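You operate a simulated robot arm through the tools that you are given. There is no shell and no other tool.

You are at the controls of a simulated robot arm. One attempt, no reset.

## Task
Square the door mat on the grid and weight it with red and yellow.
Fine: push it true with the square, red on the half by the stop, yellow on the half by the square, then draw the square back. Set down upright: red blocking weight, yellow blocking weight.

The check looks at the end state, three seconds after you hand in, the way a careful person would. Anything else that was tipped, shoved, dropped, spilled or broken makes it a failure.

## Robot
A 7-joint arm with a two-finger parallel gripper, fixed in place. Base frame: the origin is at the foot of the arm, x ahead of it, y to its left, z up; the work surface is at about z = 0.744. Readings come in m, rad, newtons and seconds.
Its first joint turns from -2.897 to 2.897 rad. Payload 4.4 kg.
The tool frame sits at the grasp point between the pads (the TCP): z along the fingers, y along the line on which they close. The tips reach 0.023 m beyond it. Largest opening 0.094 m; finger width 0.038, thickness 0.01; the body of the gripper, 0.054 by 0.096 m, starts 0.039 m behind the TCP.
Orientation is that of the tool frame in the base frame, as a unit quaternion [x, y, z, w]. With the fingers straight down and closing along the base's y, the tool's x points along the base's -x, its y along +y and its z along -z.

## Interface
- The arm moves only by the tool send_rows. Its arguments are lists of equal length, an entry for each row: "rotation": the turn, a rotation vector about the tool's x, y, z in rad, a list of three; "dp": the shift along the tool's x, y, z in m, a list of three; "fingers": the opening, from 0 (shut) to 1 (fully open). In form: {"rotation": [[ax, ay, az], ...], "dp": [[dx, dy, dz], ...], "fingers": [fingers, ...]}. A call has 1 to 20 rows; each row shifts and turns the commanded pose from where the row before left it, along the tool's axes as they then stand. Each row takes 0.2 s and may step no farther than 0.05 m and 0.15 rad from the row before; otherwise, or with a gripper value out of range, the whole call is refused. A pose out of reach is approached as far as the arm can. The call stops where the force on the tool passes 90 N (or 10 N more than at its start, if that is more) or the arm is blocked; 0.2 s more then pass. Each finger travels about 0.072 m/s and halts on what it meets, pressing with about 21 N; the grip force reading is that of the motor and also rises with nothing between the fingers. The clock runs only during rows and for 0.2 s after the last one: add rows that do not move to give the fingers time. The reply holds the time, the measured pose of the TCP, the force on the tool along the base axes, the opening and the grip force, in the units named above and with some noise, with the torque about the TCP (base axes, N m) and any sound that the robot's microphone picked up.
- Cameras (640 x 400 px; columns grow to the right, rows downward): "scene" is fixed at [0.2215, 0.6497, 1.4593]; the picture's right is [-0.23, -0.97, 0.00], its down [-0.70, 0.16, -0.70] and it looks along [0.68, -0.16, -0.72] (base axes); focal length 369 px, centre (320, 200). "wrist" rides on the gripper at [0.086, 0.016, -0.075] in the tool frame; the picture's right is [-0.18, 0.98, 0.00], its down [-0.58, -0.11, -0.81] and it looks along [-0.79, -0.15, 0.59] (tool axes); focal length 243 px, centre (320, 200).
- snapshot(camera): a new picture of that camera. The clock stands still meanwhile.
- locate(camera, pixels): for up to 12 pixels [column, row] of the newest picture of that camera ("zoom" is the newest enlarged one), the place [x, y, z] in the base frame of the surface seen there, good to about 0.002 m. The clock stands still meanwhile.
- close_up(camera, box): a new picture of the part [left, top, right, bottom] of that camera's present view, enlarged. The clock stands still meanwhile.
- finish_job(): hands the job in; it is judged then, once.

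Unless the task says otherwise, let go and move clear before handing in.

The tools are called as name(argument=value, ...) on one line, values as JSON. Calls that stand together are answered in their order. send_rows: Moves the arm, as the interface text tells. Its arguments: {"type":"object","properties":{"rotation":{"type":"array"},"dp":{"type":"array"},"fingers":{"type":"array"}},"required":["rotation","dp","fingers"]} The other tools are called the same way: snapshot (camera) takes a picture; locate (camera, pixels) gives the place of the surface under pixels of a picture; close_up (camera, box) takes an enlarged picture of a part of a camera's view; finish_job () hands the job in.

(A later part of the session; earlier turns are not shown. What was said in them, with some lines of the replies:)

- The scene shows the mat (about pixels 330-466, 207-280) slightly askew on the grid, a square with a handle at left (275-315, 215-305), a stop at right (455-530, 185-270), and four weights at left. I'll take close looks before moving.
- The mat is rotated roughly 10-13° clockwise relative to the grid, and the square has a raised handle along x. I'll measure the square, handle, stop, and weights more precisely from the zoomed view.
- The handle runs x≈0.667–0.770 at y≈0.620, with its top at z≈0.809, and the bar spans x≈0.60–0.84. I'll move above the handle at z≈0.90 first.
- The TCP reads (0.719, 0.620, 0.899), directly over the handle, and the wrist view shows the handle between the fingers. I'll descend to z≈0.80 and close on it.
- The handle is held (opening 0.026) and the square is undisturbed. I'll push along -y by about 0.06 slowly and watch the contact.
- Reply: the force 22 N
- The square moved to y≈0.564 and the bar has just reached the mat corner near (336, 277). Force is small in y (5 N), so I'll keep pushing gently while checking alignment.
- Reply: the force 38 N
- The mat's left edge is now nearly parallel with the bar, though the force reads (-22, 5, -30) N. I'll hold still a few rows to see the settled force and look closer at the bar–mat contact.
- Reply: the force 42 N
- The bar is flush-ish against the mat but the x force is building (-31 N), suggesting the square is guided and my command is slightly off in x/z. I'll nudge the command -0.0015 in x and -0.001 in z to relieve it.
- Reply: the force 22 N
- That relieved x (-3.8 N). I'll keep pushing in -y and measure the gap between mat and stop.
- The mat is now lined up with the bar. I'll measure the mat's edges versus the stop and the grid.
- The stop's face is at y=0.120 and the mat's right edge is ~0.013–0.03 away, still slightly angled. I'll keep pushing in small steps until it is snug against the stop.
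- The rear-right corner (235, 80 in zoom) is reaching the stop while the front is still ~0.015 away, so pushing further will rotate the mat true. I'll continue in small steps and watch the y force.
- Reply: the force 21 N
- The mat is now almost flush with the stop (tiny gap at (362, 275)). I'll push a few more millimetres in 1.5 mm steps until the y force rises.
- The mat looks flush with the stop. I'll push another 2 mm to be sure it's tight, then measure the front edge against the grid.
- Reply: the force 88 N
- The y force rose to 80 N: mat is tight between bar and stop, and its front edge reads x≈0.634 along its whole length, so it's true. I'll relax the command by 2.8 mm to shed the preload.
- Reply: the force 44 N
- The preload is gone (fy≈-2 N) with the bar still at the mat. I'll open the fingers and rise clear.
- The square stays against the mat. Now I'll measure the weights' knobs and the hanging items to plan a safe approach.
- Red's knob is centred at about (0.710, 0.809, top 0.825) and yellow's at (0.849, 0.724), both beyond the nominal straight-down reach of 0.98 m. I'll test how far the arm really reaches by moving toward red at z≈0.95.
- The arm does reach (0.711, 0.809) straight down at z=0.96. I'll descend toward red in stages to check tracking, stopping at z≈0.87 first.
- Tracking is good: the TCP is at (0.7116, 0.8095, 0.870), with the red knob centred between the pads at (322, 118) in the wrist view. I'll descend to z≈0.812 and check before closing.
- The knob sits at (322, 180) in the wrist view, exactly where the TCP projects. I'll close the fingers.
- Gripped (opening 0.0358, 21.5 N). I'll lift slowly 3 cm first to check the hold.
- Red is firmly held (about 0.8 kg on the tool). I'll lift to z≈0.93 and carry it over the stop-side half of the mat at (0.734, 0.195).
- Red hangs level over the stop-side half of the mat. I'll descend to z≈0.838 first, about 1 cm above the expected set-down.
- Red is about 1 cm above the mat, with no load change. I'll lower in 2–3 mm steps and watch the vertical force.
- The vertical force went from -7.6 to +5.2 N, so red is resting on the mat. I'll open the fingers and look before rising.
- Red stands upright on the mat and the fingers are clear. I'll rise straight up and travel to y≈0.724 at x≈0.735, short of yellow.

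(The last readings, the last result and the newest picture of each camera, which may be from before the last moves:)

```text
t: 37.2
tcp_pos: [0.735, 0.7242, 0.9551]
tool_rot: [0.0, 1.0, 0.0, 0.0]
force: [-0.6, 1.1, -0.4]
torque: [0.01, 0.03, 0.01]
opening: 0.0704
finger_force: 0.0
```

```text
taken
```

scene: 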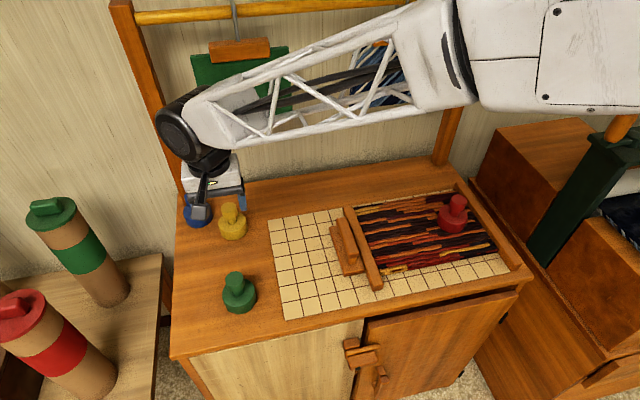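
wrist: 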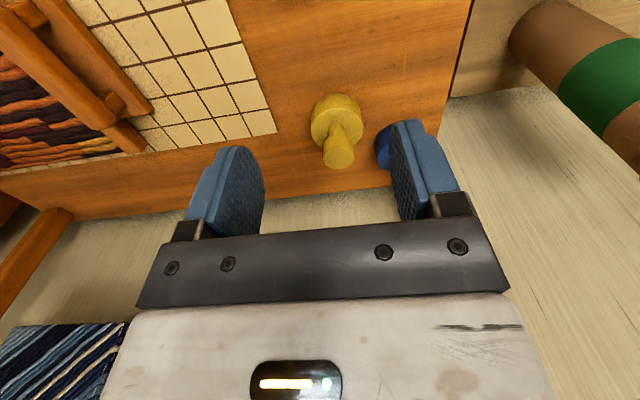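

Red is upright on the mat and the gripper is 11 cm short of yellow in x. Before moving toward the rail, I'll measure how far the wrist protrudes so it won't touch the hanging green cloth at x≈0.97.

locate(camera="scene", pixels=[[182, 135], [165, 115], [195, 100], [205, 95], [180, 108], [158, 130], [210, 110], [225, 155], [200, 165]])

close_up(camera="scene", box=[140, 60, 300, 240])

```text
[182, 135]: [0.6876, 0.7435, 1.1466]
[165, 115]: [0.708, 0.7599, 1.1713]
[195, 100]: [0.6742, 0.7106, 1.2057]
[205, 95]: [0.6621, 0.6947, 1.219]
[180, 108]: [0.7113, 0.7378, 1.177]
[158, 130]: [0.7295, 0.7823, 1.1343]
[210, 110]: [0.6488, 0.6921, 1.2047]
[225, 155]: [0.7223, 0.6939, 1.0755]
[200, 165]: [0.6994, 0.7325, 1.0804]
```

```text
2.22 times, centred on (220, 150) of scene
```

zoom: 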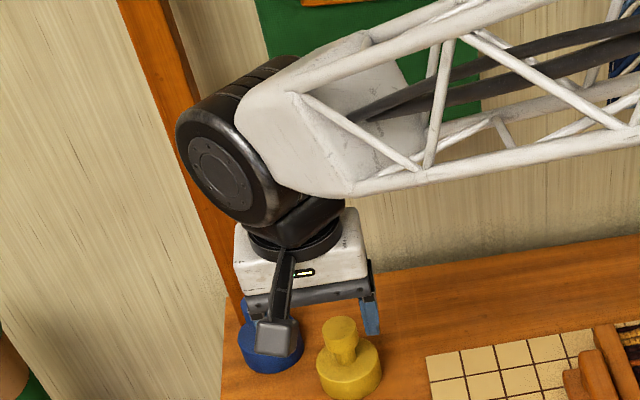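

The wrist protrudes about 0.07 m past the tool axis in x, which would put it at ≈0.92 over yellow—about 4 cm clear of the cloth/clip (x≥0.964). I'll move +x over yellow gently and verify.

send_rows(rotation=[[0, 0, 0], [0, 0, 0], [0, 0, 0], [0, 0, 0], [0, 0, 0], [0, 0, 0], [0, 0, 0]], dp=[[-0.015, 0, 0], [-0.022, 0, 0], [-0.022, 0, 0], [-0.022, 0, 0], [-0.02, 0, 0], [-0.013, 0, 0], [0, 0, 0]], fingers=[0.75, 0.75, 0.75, 0.75, 0.75, 0.75, 0.75])

close_up(camera="scene", box=[140, 30, 340, 240])

snapshot(camera="wrist")

```text
t: 38.8
tcp_pos: [0.8493, 0.7234, 0.9542]
tool_rot: [0.0, 1.0, 0.0, 0.0]
force: [-0.2, -0.3, 0.9]
torque: [0.01, 0.01, 0.02]
opening: 0.0705
finger_force: 0.0
```

```text
1.90 times, centred on (240, 135) of scene
```

zoom: 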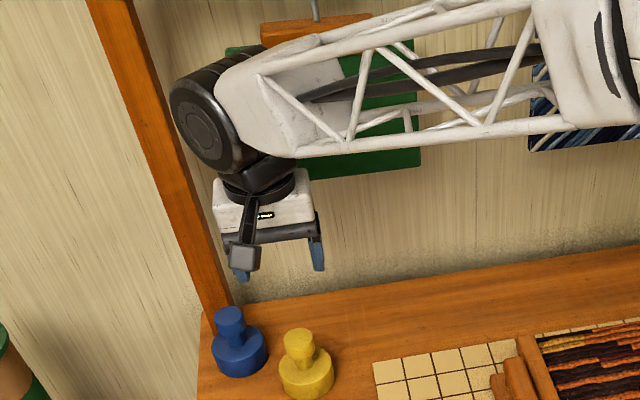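

```text
taken
```

wrist: 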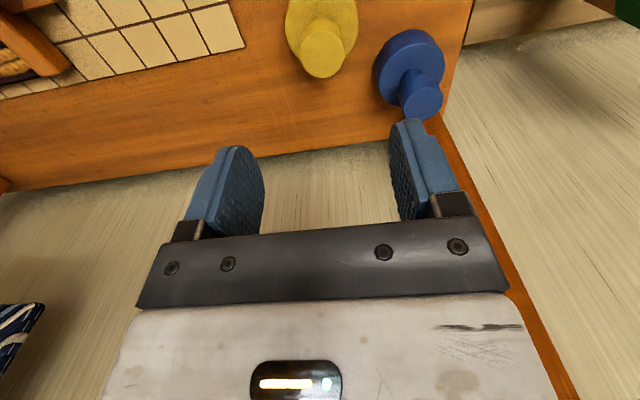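

No contact, and the cloth hangs still; TCP is over yellow at (0.8493, 0.7234). I'll descend to z≈0.87.

send_rows(rotation=[[0, 0, 0], [0, 0, 0], [0, 0, 0], [0, 0, 0], [0, 0, 0]], dp=[[0, 0, 0.02], [0, 0, 0.025], [0, 0, 0.025], [0, 0, 0.014], [0, 0, 0]], fingers=[0.75, 0.75, 0.75, 0.75, 0.75])

snapshot(camera="wrist")

close_up(camera="scene", box=[140, 80, 320, 260])

```text
t: 40.0
tcp_pos: [0.8481, 0.7244, 0.8715]
tool_rot: [0.0, 1.0, -0.001, -0.001]
force: [0.0, -0.5, -0.2]
torque: [0.03, 0.01, 0.03]
opening: 0.0707
finger_force: 0.0
```

```text
taken
```

wrist: 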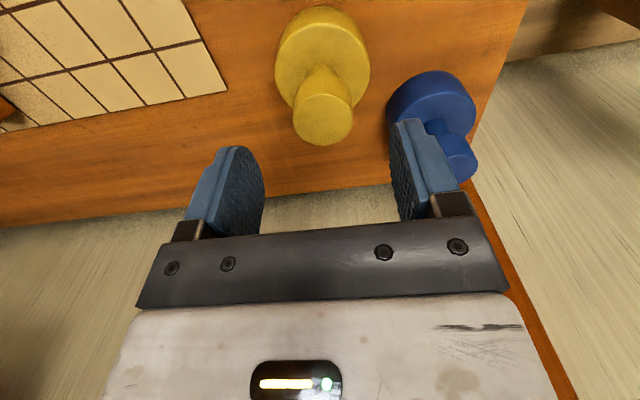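

```text
2.22 times, centred on (230, 170) of scene
```

zoom: 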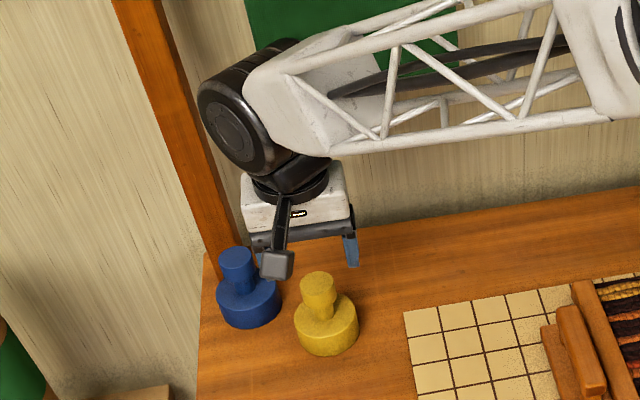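

Tracking is fine at (0.848, 0.7244, 0.8715) with the yellow knob centred at (322, 118). I'll narrow the opening slightly for margin from blue and descend to z≈0.812.

send_rows(rotation=[[0, 0, 0], [0, 0, 0], [0, 0, 0], [0, 0, 0], [0, 0, 0]], dp=[[0, 0, 0.015], [0, 0, 0.015], [0, 0, 0.015], [0, 0, 0.0135], [0, 0, 0]], fingers=[0.66, 0.66, 0.66, 0.66, 0.66])

snapshot(camera="wrist")

```text
t: 41.2
tcp_pos: [0.8495, 0.7237, 0.8125]
tool_rot: [0.0, 1.0, 0.001, 0.0]
force: [-0.8, -0.4, 0.1]
torque: [0.02, 0.02, -0.03]
opening: 0.0622
finger_force: 0.2
```

```text
taken
```

wrist: 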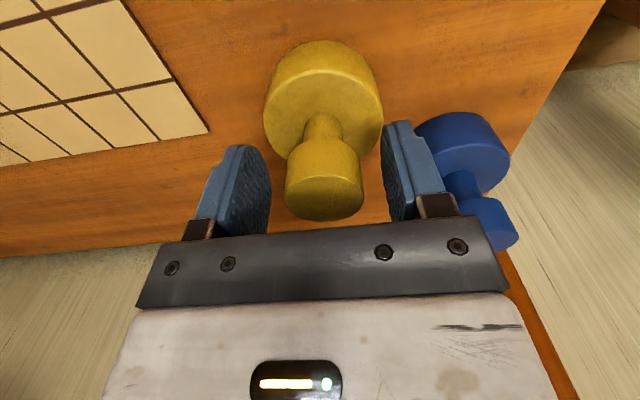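

The yellow knob is centred at (323, 180) in the wrist view. I'll close and lift slowly by 3 cm.

send_rows(rotation=[[0, 0, 0], [0, 0, 0], [0, 0, 0], [0, 0, 0], [0, 0, 0], [0, 0, 0], [0, 0, 0], [0, 0, 0]], dp=[[0, 0, 0], [0, 0, 0], [0, 0, 0], [0, 0, 0], [0, 0, -0.008], [0, 0, -0.01], [0, 0, -0.012], [0, 0, 0]], fingers=[0.15, 0.15, 0.15, 0.15, 0.15, 0.15, 0.15, 0.15])

snapshot(camera="wrist")

```text
t: 43.0
tcp_pos: [0.8481, 0.724, 0.8422]
tool_rot: [0.0, 1.0, 0.0, 0.0]
force: [0.2, -0.4, -8.1]
torque: [0.0, 0.0, -0.02]
opening: 0.0357
finger_force: 21.4
```

```text
taken
```

wrist: 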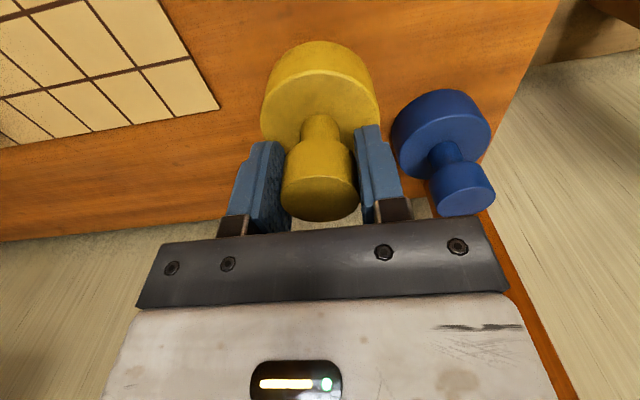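

Yellow is lifted and held (-8 N load). I'll raise it to z≈0.93, move -x away from the rail, then to (0.734, 0.345) over the square-side half.

send_rows(rotation=[[0, 0, 0], [0, 0, 0], [0, 0, 0], [0, 0, 0], [0, 0, 0], [0, 0, 0], [0, 0, 0], [0, 0, 0], [0, 0, 0], [0, 0, 0], [0, 0, 0], [0, 0, 0], [0, 0, 0], [0, 0, 0], [0, 0, 0], [0, 0, 0], [0, 0, 0], [0, 0, 0], [0, 0, 0], [0, 0, 0]], dp=[[0, 0, -0.02], [0, 0, -0.025], [0, 0, -0.025], [0, 0, -0.02], [0.018, 0, 0], [0.026, 0, 0], [0.026, 0, 0], [0.026, 0, 0], [0.018, 0, 0], [0, -0.02, 0], [0, -0.035, 0], [0, -0.042, 0], [0, -0.042, 0], [0, -0.042, 0], [0, -0.042, 0], [0, -0.042, 0], [0, -0.042, 0], [0, -0.042, 0], [0, -0.03, 0], [0, 0, 0]], fingers=[0.15, 0.15, 0.15, 0.15, 0.15, 0.15, 0.15, 0.15, 0.15, 0.15, 0.15, 0.15, 0.15, 0.15, 0.15, 0.15, 0.15, 0.15, 0.15, 0.15])

snapshot(camera="scene")

snapshot(camera="wrist")

```text
t: 47.2
tcp_pos: [0.736, 0.344, 0.9321]
tool_rot: [-0.001, 1.0, -0.001, 0.0]
force: [-0.4, 0.2, -8.2]
torque: [0.01, -0.01, 0.0]
opening: 0.0355
finger_force: 20.6
```

```text
taken
```

scene: 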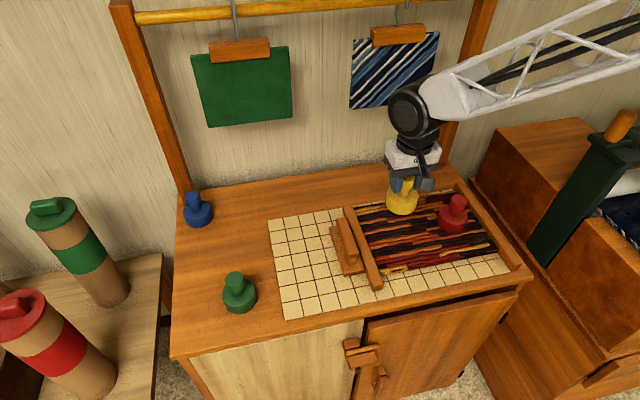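

```text
taken
```

wrist: 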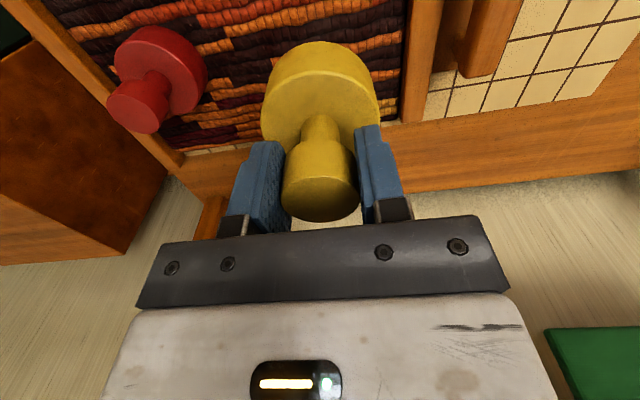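

Yellow is level over the square-side half, clear of red and the square. I'll descend to z≈0.838, then lower in small steps.

send_rows(rotation=[[0, 0, 0], [0, 0, 0], [0, 0, 0], [0, 0, 0], [0, 0, 0], [0, 0, 0], [0, 0, 0], [0, 0, 0], [0, 0, 0]], dp=[[0, 0, 0.02], [0, 0, 0.025], [0, 0, 0.025], [0, 0, 0.015], [0, 0, 0.0095], [0, 0, 0.002], [0, 0, 0.002], [0, 0, 0.002], [0, 0, 0]], fingers=[0.15, 0.15, 0.15, 0.15, 0.15, 0.15, 0.15, 0.15, 0.15])

close_up(camera="scene", box=[330, 160, 510, 300])

```text
t: 49.2
tcp_pos: [0.7351, 0.3443, 0.8317]
tool_rot: [0.0, 1.0, 0.0, -0.001]
force: [0.2, -0.1, -7.5]
torque: [0.0, 0.0, 0.0]
opening: 0.0357
finger_force: 21.1
```

```text
2.86 times, centred on (420, 230) of scene
```

zoom: 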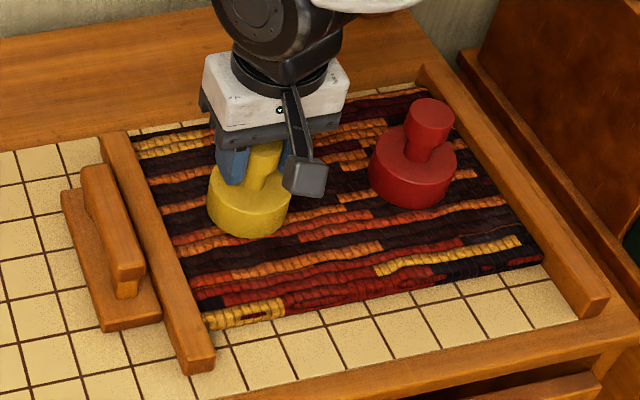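

The load is still -7.5 N, so yellow hasn't touched down yet. I'll lower another 2 mm in 1 mm steps.

send_rows(rotation=[[0, 0, 0], [0, 0, 0], [0, 0, 0]], dp=[[0, 0, 0.001], [0, 0, 0.001], [0, 0, 0]], fingers=[0.15, 0.15, 0.15])

```text
t: 50.0
tcp_pos: [0.7364, 0.3445, 0.831]
tool_rot: [0.0, 1.0, 0.0, 0.0]
force: [-4.9, -3.4, 8.5]
torque: [-0.34, 0.49, -0.02]
opening: 0.0358
finger_force: 21.3
```

Contact: the vertical force went to +8.5 N, so yellow rests on the mat. I'll open the fingers and check it stands upright.

send_rows(rotation=[[0, 0, 0], [0, 0, 0], [0, 0, 0], [0, 0, 0]], dp=[[0, 0, 0], [0, 0, 0], [0, 0, 0], [0, 0, 0]], fingers=[0.5, 0.7, 0.75, 0.75])

snapshot(camera="wrist")

```text
t: 51.0
tcp_pos: [0.7357, 0.345, 0.8295]
tool_rot: [-0.001, 1.0, 0.0, 0.0]
force: [0.4, -0.2, -0.1]
torque: [-0.02, -0.01, -0.03]
opening: 0.0707
finger_force: 0.1
```

```text
taken
```

wrist: 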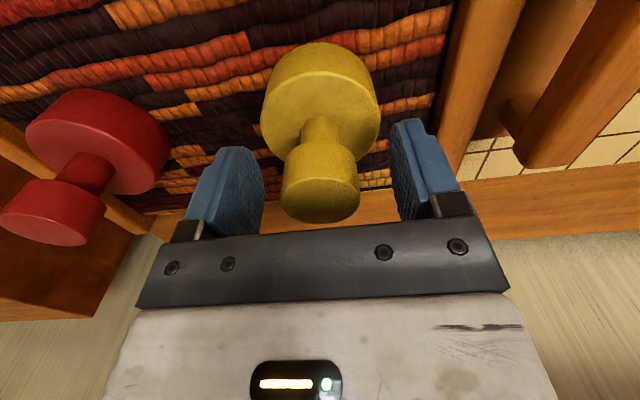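

Yellow is standing free between the open pads. I'll rise, move over the square's handle at (0.718, 0.470), and verify.

send_rows(rotation=[[0, 0, 0], [0, 0, 0], [0, 0, 0], [0, 0, 0], [0, 0, 0], [0, 0, 0], [0, 0, 0], [0, 0, 0], [0, 0, 0]], dp=[[0, 0, -0.015], [0, 0, -0.025], [0, 0, -0.03], [0, 0, -0.03], [0.004, 0.03, 0], [0.004, 0.035, 0], [0.005, 0.035, 0], [0.004, 0.0248, 0], [0, 0, 0]], fingers=[0.75, 0.75, 0.75, 0.75, 0.6, 0.6, 0.6, 0.6, 0.6])

snapshot(camera="wrist")

close_up(camera="scene", box=[320, 160, 540, 310])

```text
t: 53.0
tcp_pos: [0.7193, 0.4704, 0.9309]
tool_rot: [0.0, 1.0, 0.0, 0.0]
force: [0.1, -0.9, 0.7]
torque: [0.01, 0.0, -0.03]
opening: 0.0564
finger_force: 0.1
```

```text
taken
```

wrist: 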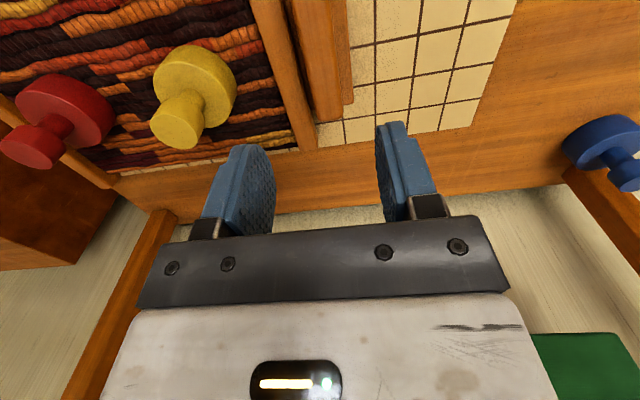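

```text
2.67 times, centred on (430, 235) of scene
```

zoom: 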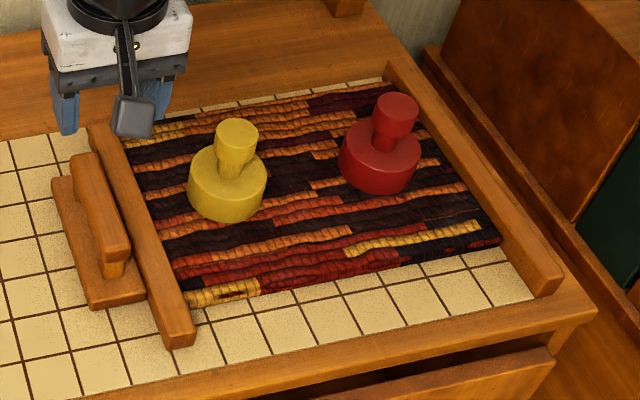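

Both weights stand upright on their halves, and the handle is under the gripper. I'll descend to z≈0.80 and grip it, matching the height used before.

send_rows(rotation=[[0, 0, 0], [0, 0, 0], [0, 0, 0], [0, 0, 0], [0, 0, 0], [0, 0, 0], [0, 0, 0], [0, 0, 0], [0, 0, 0], [0, 0, 0], [0, 0, 0]], dp=[[0, 0, 0.025], [0, 0, 0.03], [0, 0, 0.03], [0, 0, 0.025], [0, 0, 0.0205], [0, 0, 0], [0, 0, 0], [0, 0, 0], [0, 0, 0], [0, 0, 0], [0, 0, 0]], fingers=[0.6, 0.6, 0.6, 0.6, 0.6, 0.6, 0.1, 0.1, 0.1, 0.1, 0.1])

snapshot(camera="wrist")

```text
t: 55.4
tcp_pos: [0.7184, 0.4695, 0.7978]
tool_rot: [-0.001, 1.0, 0.0, 0.0]
force: [7.5, 50.6, -22.9]
torque: [0.09, -0.95, -0.94]
opening: 0.0261
finger_force: 44.8
```

```text
taken
```

wrist: 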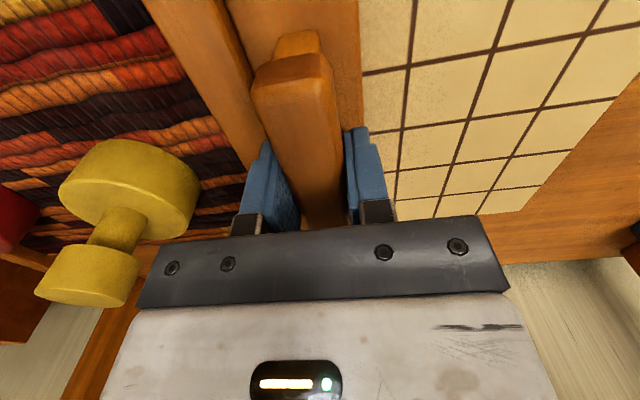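

The handle is gripped, with some preload (fy≈50 N toward the mat, which backs onto the stop). I'll draw the square back along +y, slowly at first.

send_rows(rotation=[[0, 0, 0], [0, 0, 0], [0, 0, 0], [0, 0, 0], [0, 0, 0], [0, 0, 0]], dp=[[0, 0.003, 0], [0, 0.003, 0], [0, 0.005, 0], [0, 0.006, 0], [0, 0.006, 0], [0, 0, 0]], fingers=[0.1, 0.1, 0.1, 0.1, 0.1, 0.1])

close_up(camera="scene", box=[320, 160, 540, 310])

```text
t: 56.8
tcp_pos: [0.7195, 0.4923, 0.799]
tool_rot: [0.0, 1.0, 0.0, -0.001]
force: [18.4, -3.3, -16.9]
torque: [-0.05, 0.71, -0.36]
opening: 0.026
finger_force: 45.2
```

```text
2.67 times, centred on (430, 235) of scene
```

zoom: 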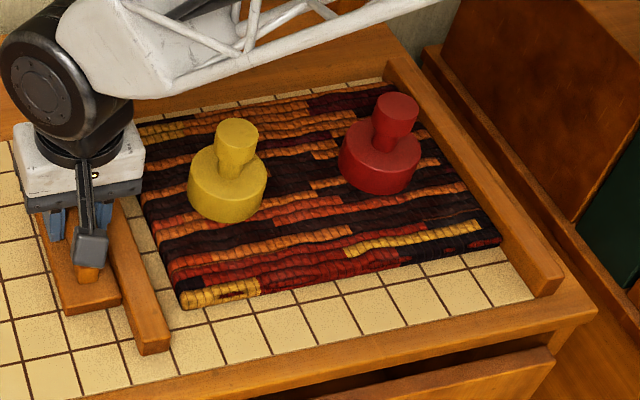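

The square has separated from the mat, which stayed put with its weights. I'll continue drawing back, with a small relief in x.

send_rows(rotation=[[0, 0, 0], [0, 0, 0], [0, 0, 0], [0, 0, 0], [0, 0, 0], [0, 0, 0], [0, 0, 0]], dp=[[-0.0007, 0.009, 0.0003], [0, 0.01, 0], [0, 0.01, 0], [0, 0.01, 0], [0, 0.01, 0], [0, 0.01, 0], [0, 0.005, 0]], fingers=[0.1, 0.1, 0.1, 0.1, 0.1, 0.1, 0.1])

```text
t: 58.4
tcp_pos: [0.7197, 0.5563, 0.7991]
tool_rot: [0.0, 1.0, 0.001, 0.0]
force: [-29.0, -2.4, 5.0]
torque: [0.13, 0.96, -0.86]
opening: 0.0257
finger_force: 44.6
```

The square is at y≈0.556 with moderate side force (fx=-29 N). I'll relieve x slightly and bring it back to its starting spot at y≈0.62.

send_rows(rotation=[[0, 0, 0], [0, 0, 0], [0, 0, 0], [0, 0, 0], [0, 0, 0], [0, 0, 0], [0, 0, 0], [0, 0, 0], [0, 0, 0]], dp=[[0.0008, 0.007, 0], [0, 0.01, 0], [0, 0.01, 0], [0, 0.01, 0], [0, 0.01, 0], [0, 0.01, 0], [0, 0.005, 0], [0, 0, 0], [0, 0, 0]], fingers=[0.1, 0.1, 0.1, 0.1, 0.1, 0.1, 0.1, 0.1, 0.1])

snapshot(camera="scene")

```text
t: 60.4
tcp_pos: [0.719, 0.6187, 0.7985]
tool_rot: [0.0, 1.0, 0.001, 0.0]
force: [-12.3, -0.6, 7.4]
torque: [-0.23, 1.33, -0.17]
opening: 0.026
finger_force: 44.8
```

```text
taken
```

scene: 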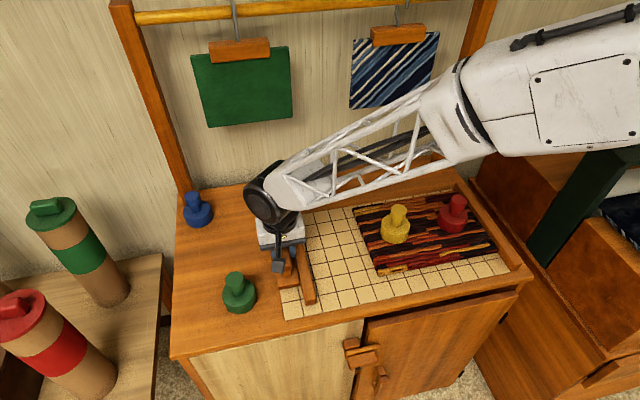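

The square is back at its starting position (y≈0.619). I'll release the handle and rise clear.

send_rows(rotation=[[0, 0, 0], [0, 0, 0], [0, 0, 0], [0, 0, 0], [0, 0, 0], [0, 0, 0], [0, 0, 0], [0, 0, 0], [0, 0, 0], [0, 0, 0], [0, 0, 0]], dp=[[0, 0, 0], [0, 0, 0], [0, 0, 0], [0, 0, -0.01], [0, 0, -0.03], [0, 0, -0.04], [0, 0, -0.04], [0, 0, -0.04], [0, 0, -0.04], [0, 0, -0.02], [0, 0, 0]], fingers=[0.6, 0.6, 0.6, 0.6, 0.6, 0.6, 0.6, 0.6, 0.6, 0.6, 0.6])

snapshot(camera="scene")

close_up(camera="scene", box=[260, 170, 540, 340])

```text
t: 62.8
tcp_pos: [0.7185, 0.6198, 1.019]
tool_rot: [0.0, 1.0, 0.0, 0.0]
force: [0.4, -1.2, 0.5]
torque: [0.03, 0.01, -0.03]
opening: 0.0563
finger_force: 0.1
```

```text
taken
```

scene: 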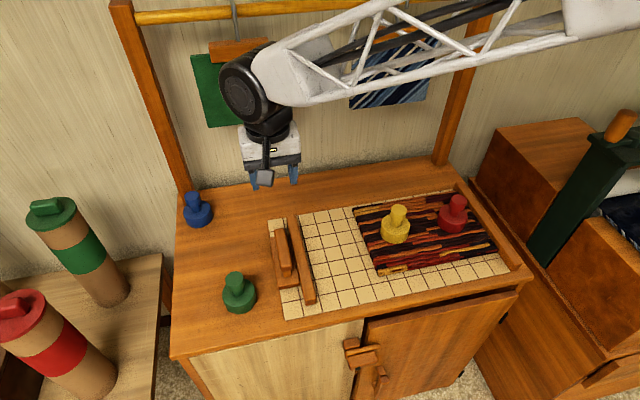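

```text
2.29 times, centred on (400, 255) of scene
```

zoom: 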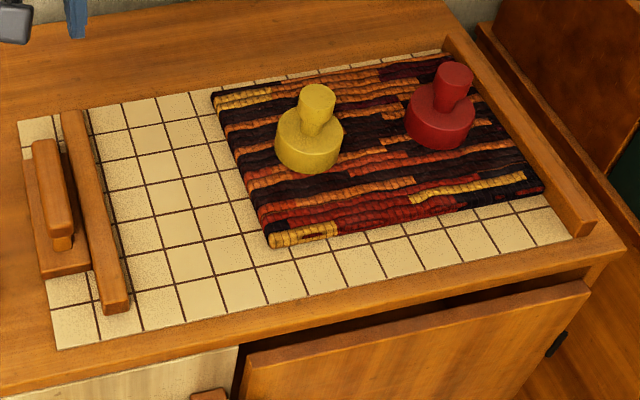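

Everything looks in place: mat against the stop, weights upright, square back. I'll verify the mat's edges numerically before handing in.

locate(camera="zoom", pixels=[[216, 100], [225, 124], [236, 152], [248, 182], [259, 210], [268, 234], [290, 245], [350, 233], [420, 219], [480, 206], [530, 194], [400, 68]])

close_up(camera="scene", box=[340, 180, 530, 290])

```text
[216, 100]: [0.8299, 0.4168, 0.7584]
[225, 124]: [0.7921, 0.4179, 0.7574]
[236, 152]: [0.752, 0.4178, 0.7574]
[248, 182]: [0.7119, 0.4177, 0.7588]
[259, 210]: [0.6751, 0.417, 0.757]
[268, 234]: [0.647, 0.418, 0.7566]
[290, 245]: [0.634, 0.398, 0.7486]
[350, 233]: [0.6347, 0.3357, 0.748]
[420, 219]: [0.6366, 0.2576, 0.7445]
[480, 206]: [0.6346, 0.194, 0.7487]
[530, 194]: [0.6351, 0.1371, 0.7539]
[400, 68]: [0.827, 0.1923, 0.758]
```

```text
3.37 times, centred on (435, 235) of scene
```

zoom: 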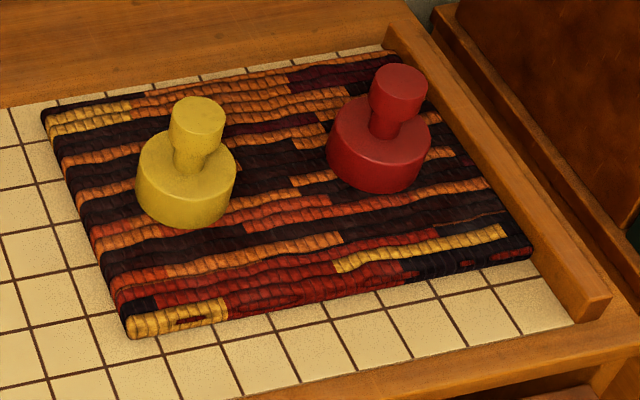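

The mat's left edge reads y≈0.417–0.418 along its length and its front edge x≈0.635, so it is square on the grid. Red stands on the stop half, yellow on the square half, the square is drawn back, and the gripper is clear, so I'm handing in.

finish_job()

```text
The job is handed in.
```

The mat is square on the grid, flush against the stop. Its left edge reads y ≈ 0.417–0.418 m along its whole length and its front edge x ≈ 0.635 m, so it is parallel to the grid lines.

- **Red:** stands upright on the half by the stop.
- **Yellow:** stands upright on the half by the square.
- **Square:** drawn back to where it started.

In the last pictures the blue and green weights were still in their places. The hanging cloths showed no sign of contact. I let go of the handle and raised the gripper clear before handing in. The job is handed in; I haven't seen the verdict.
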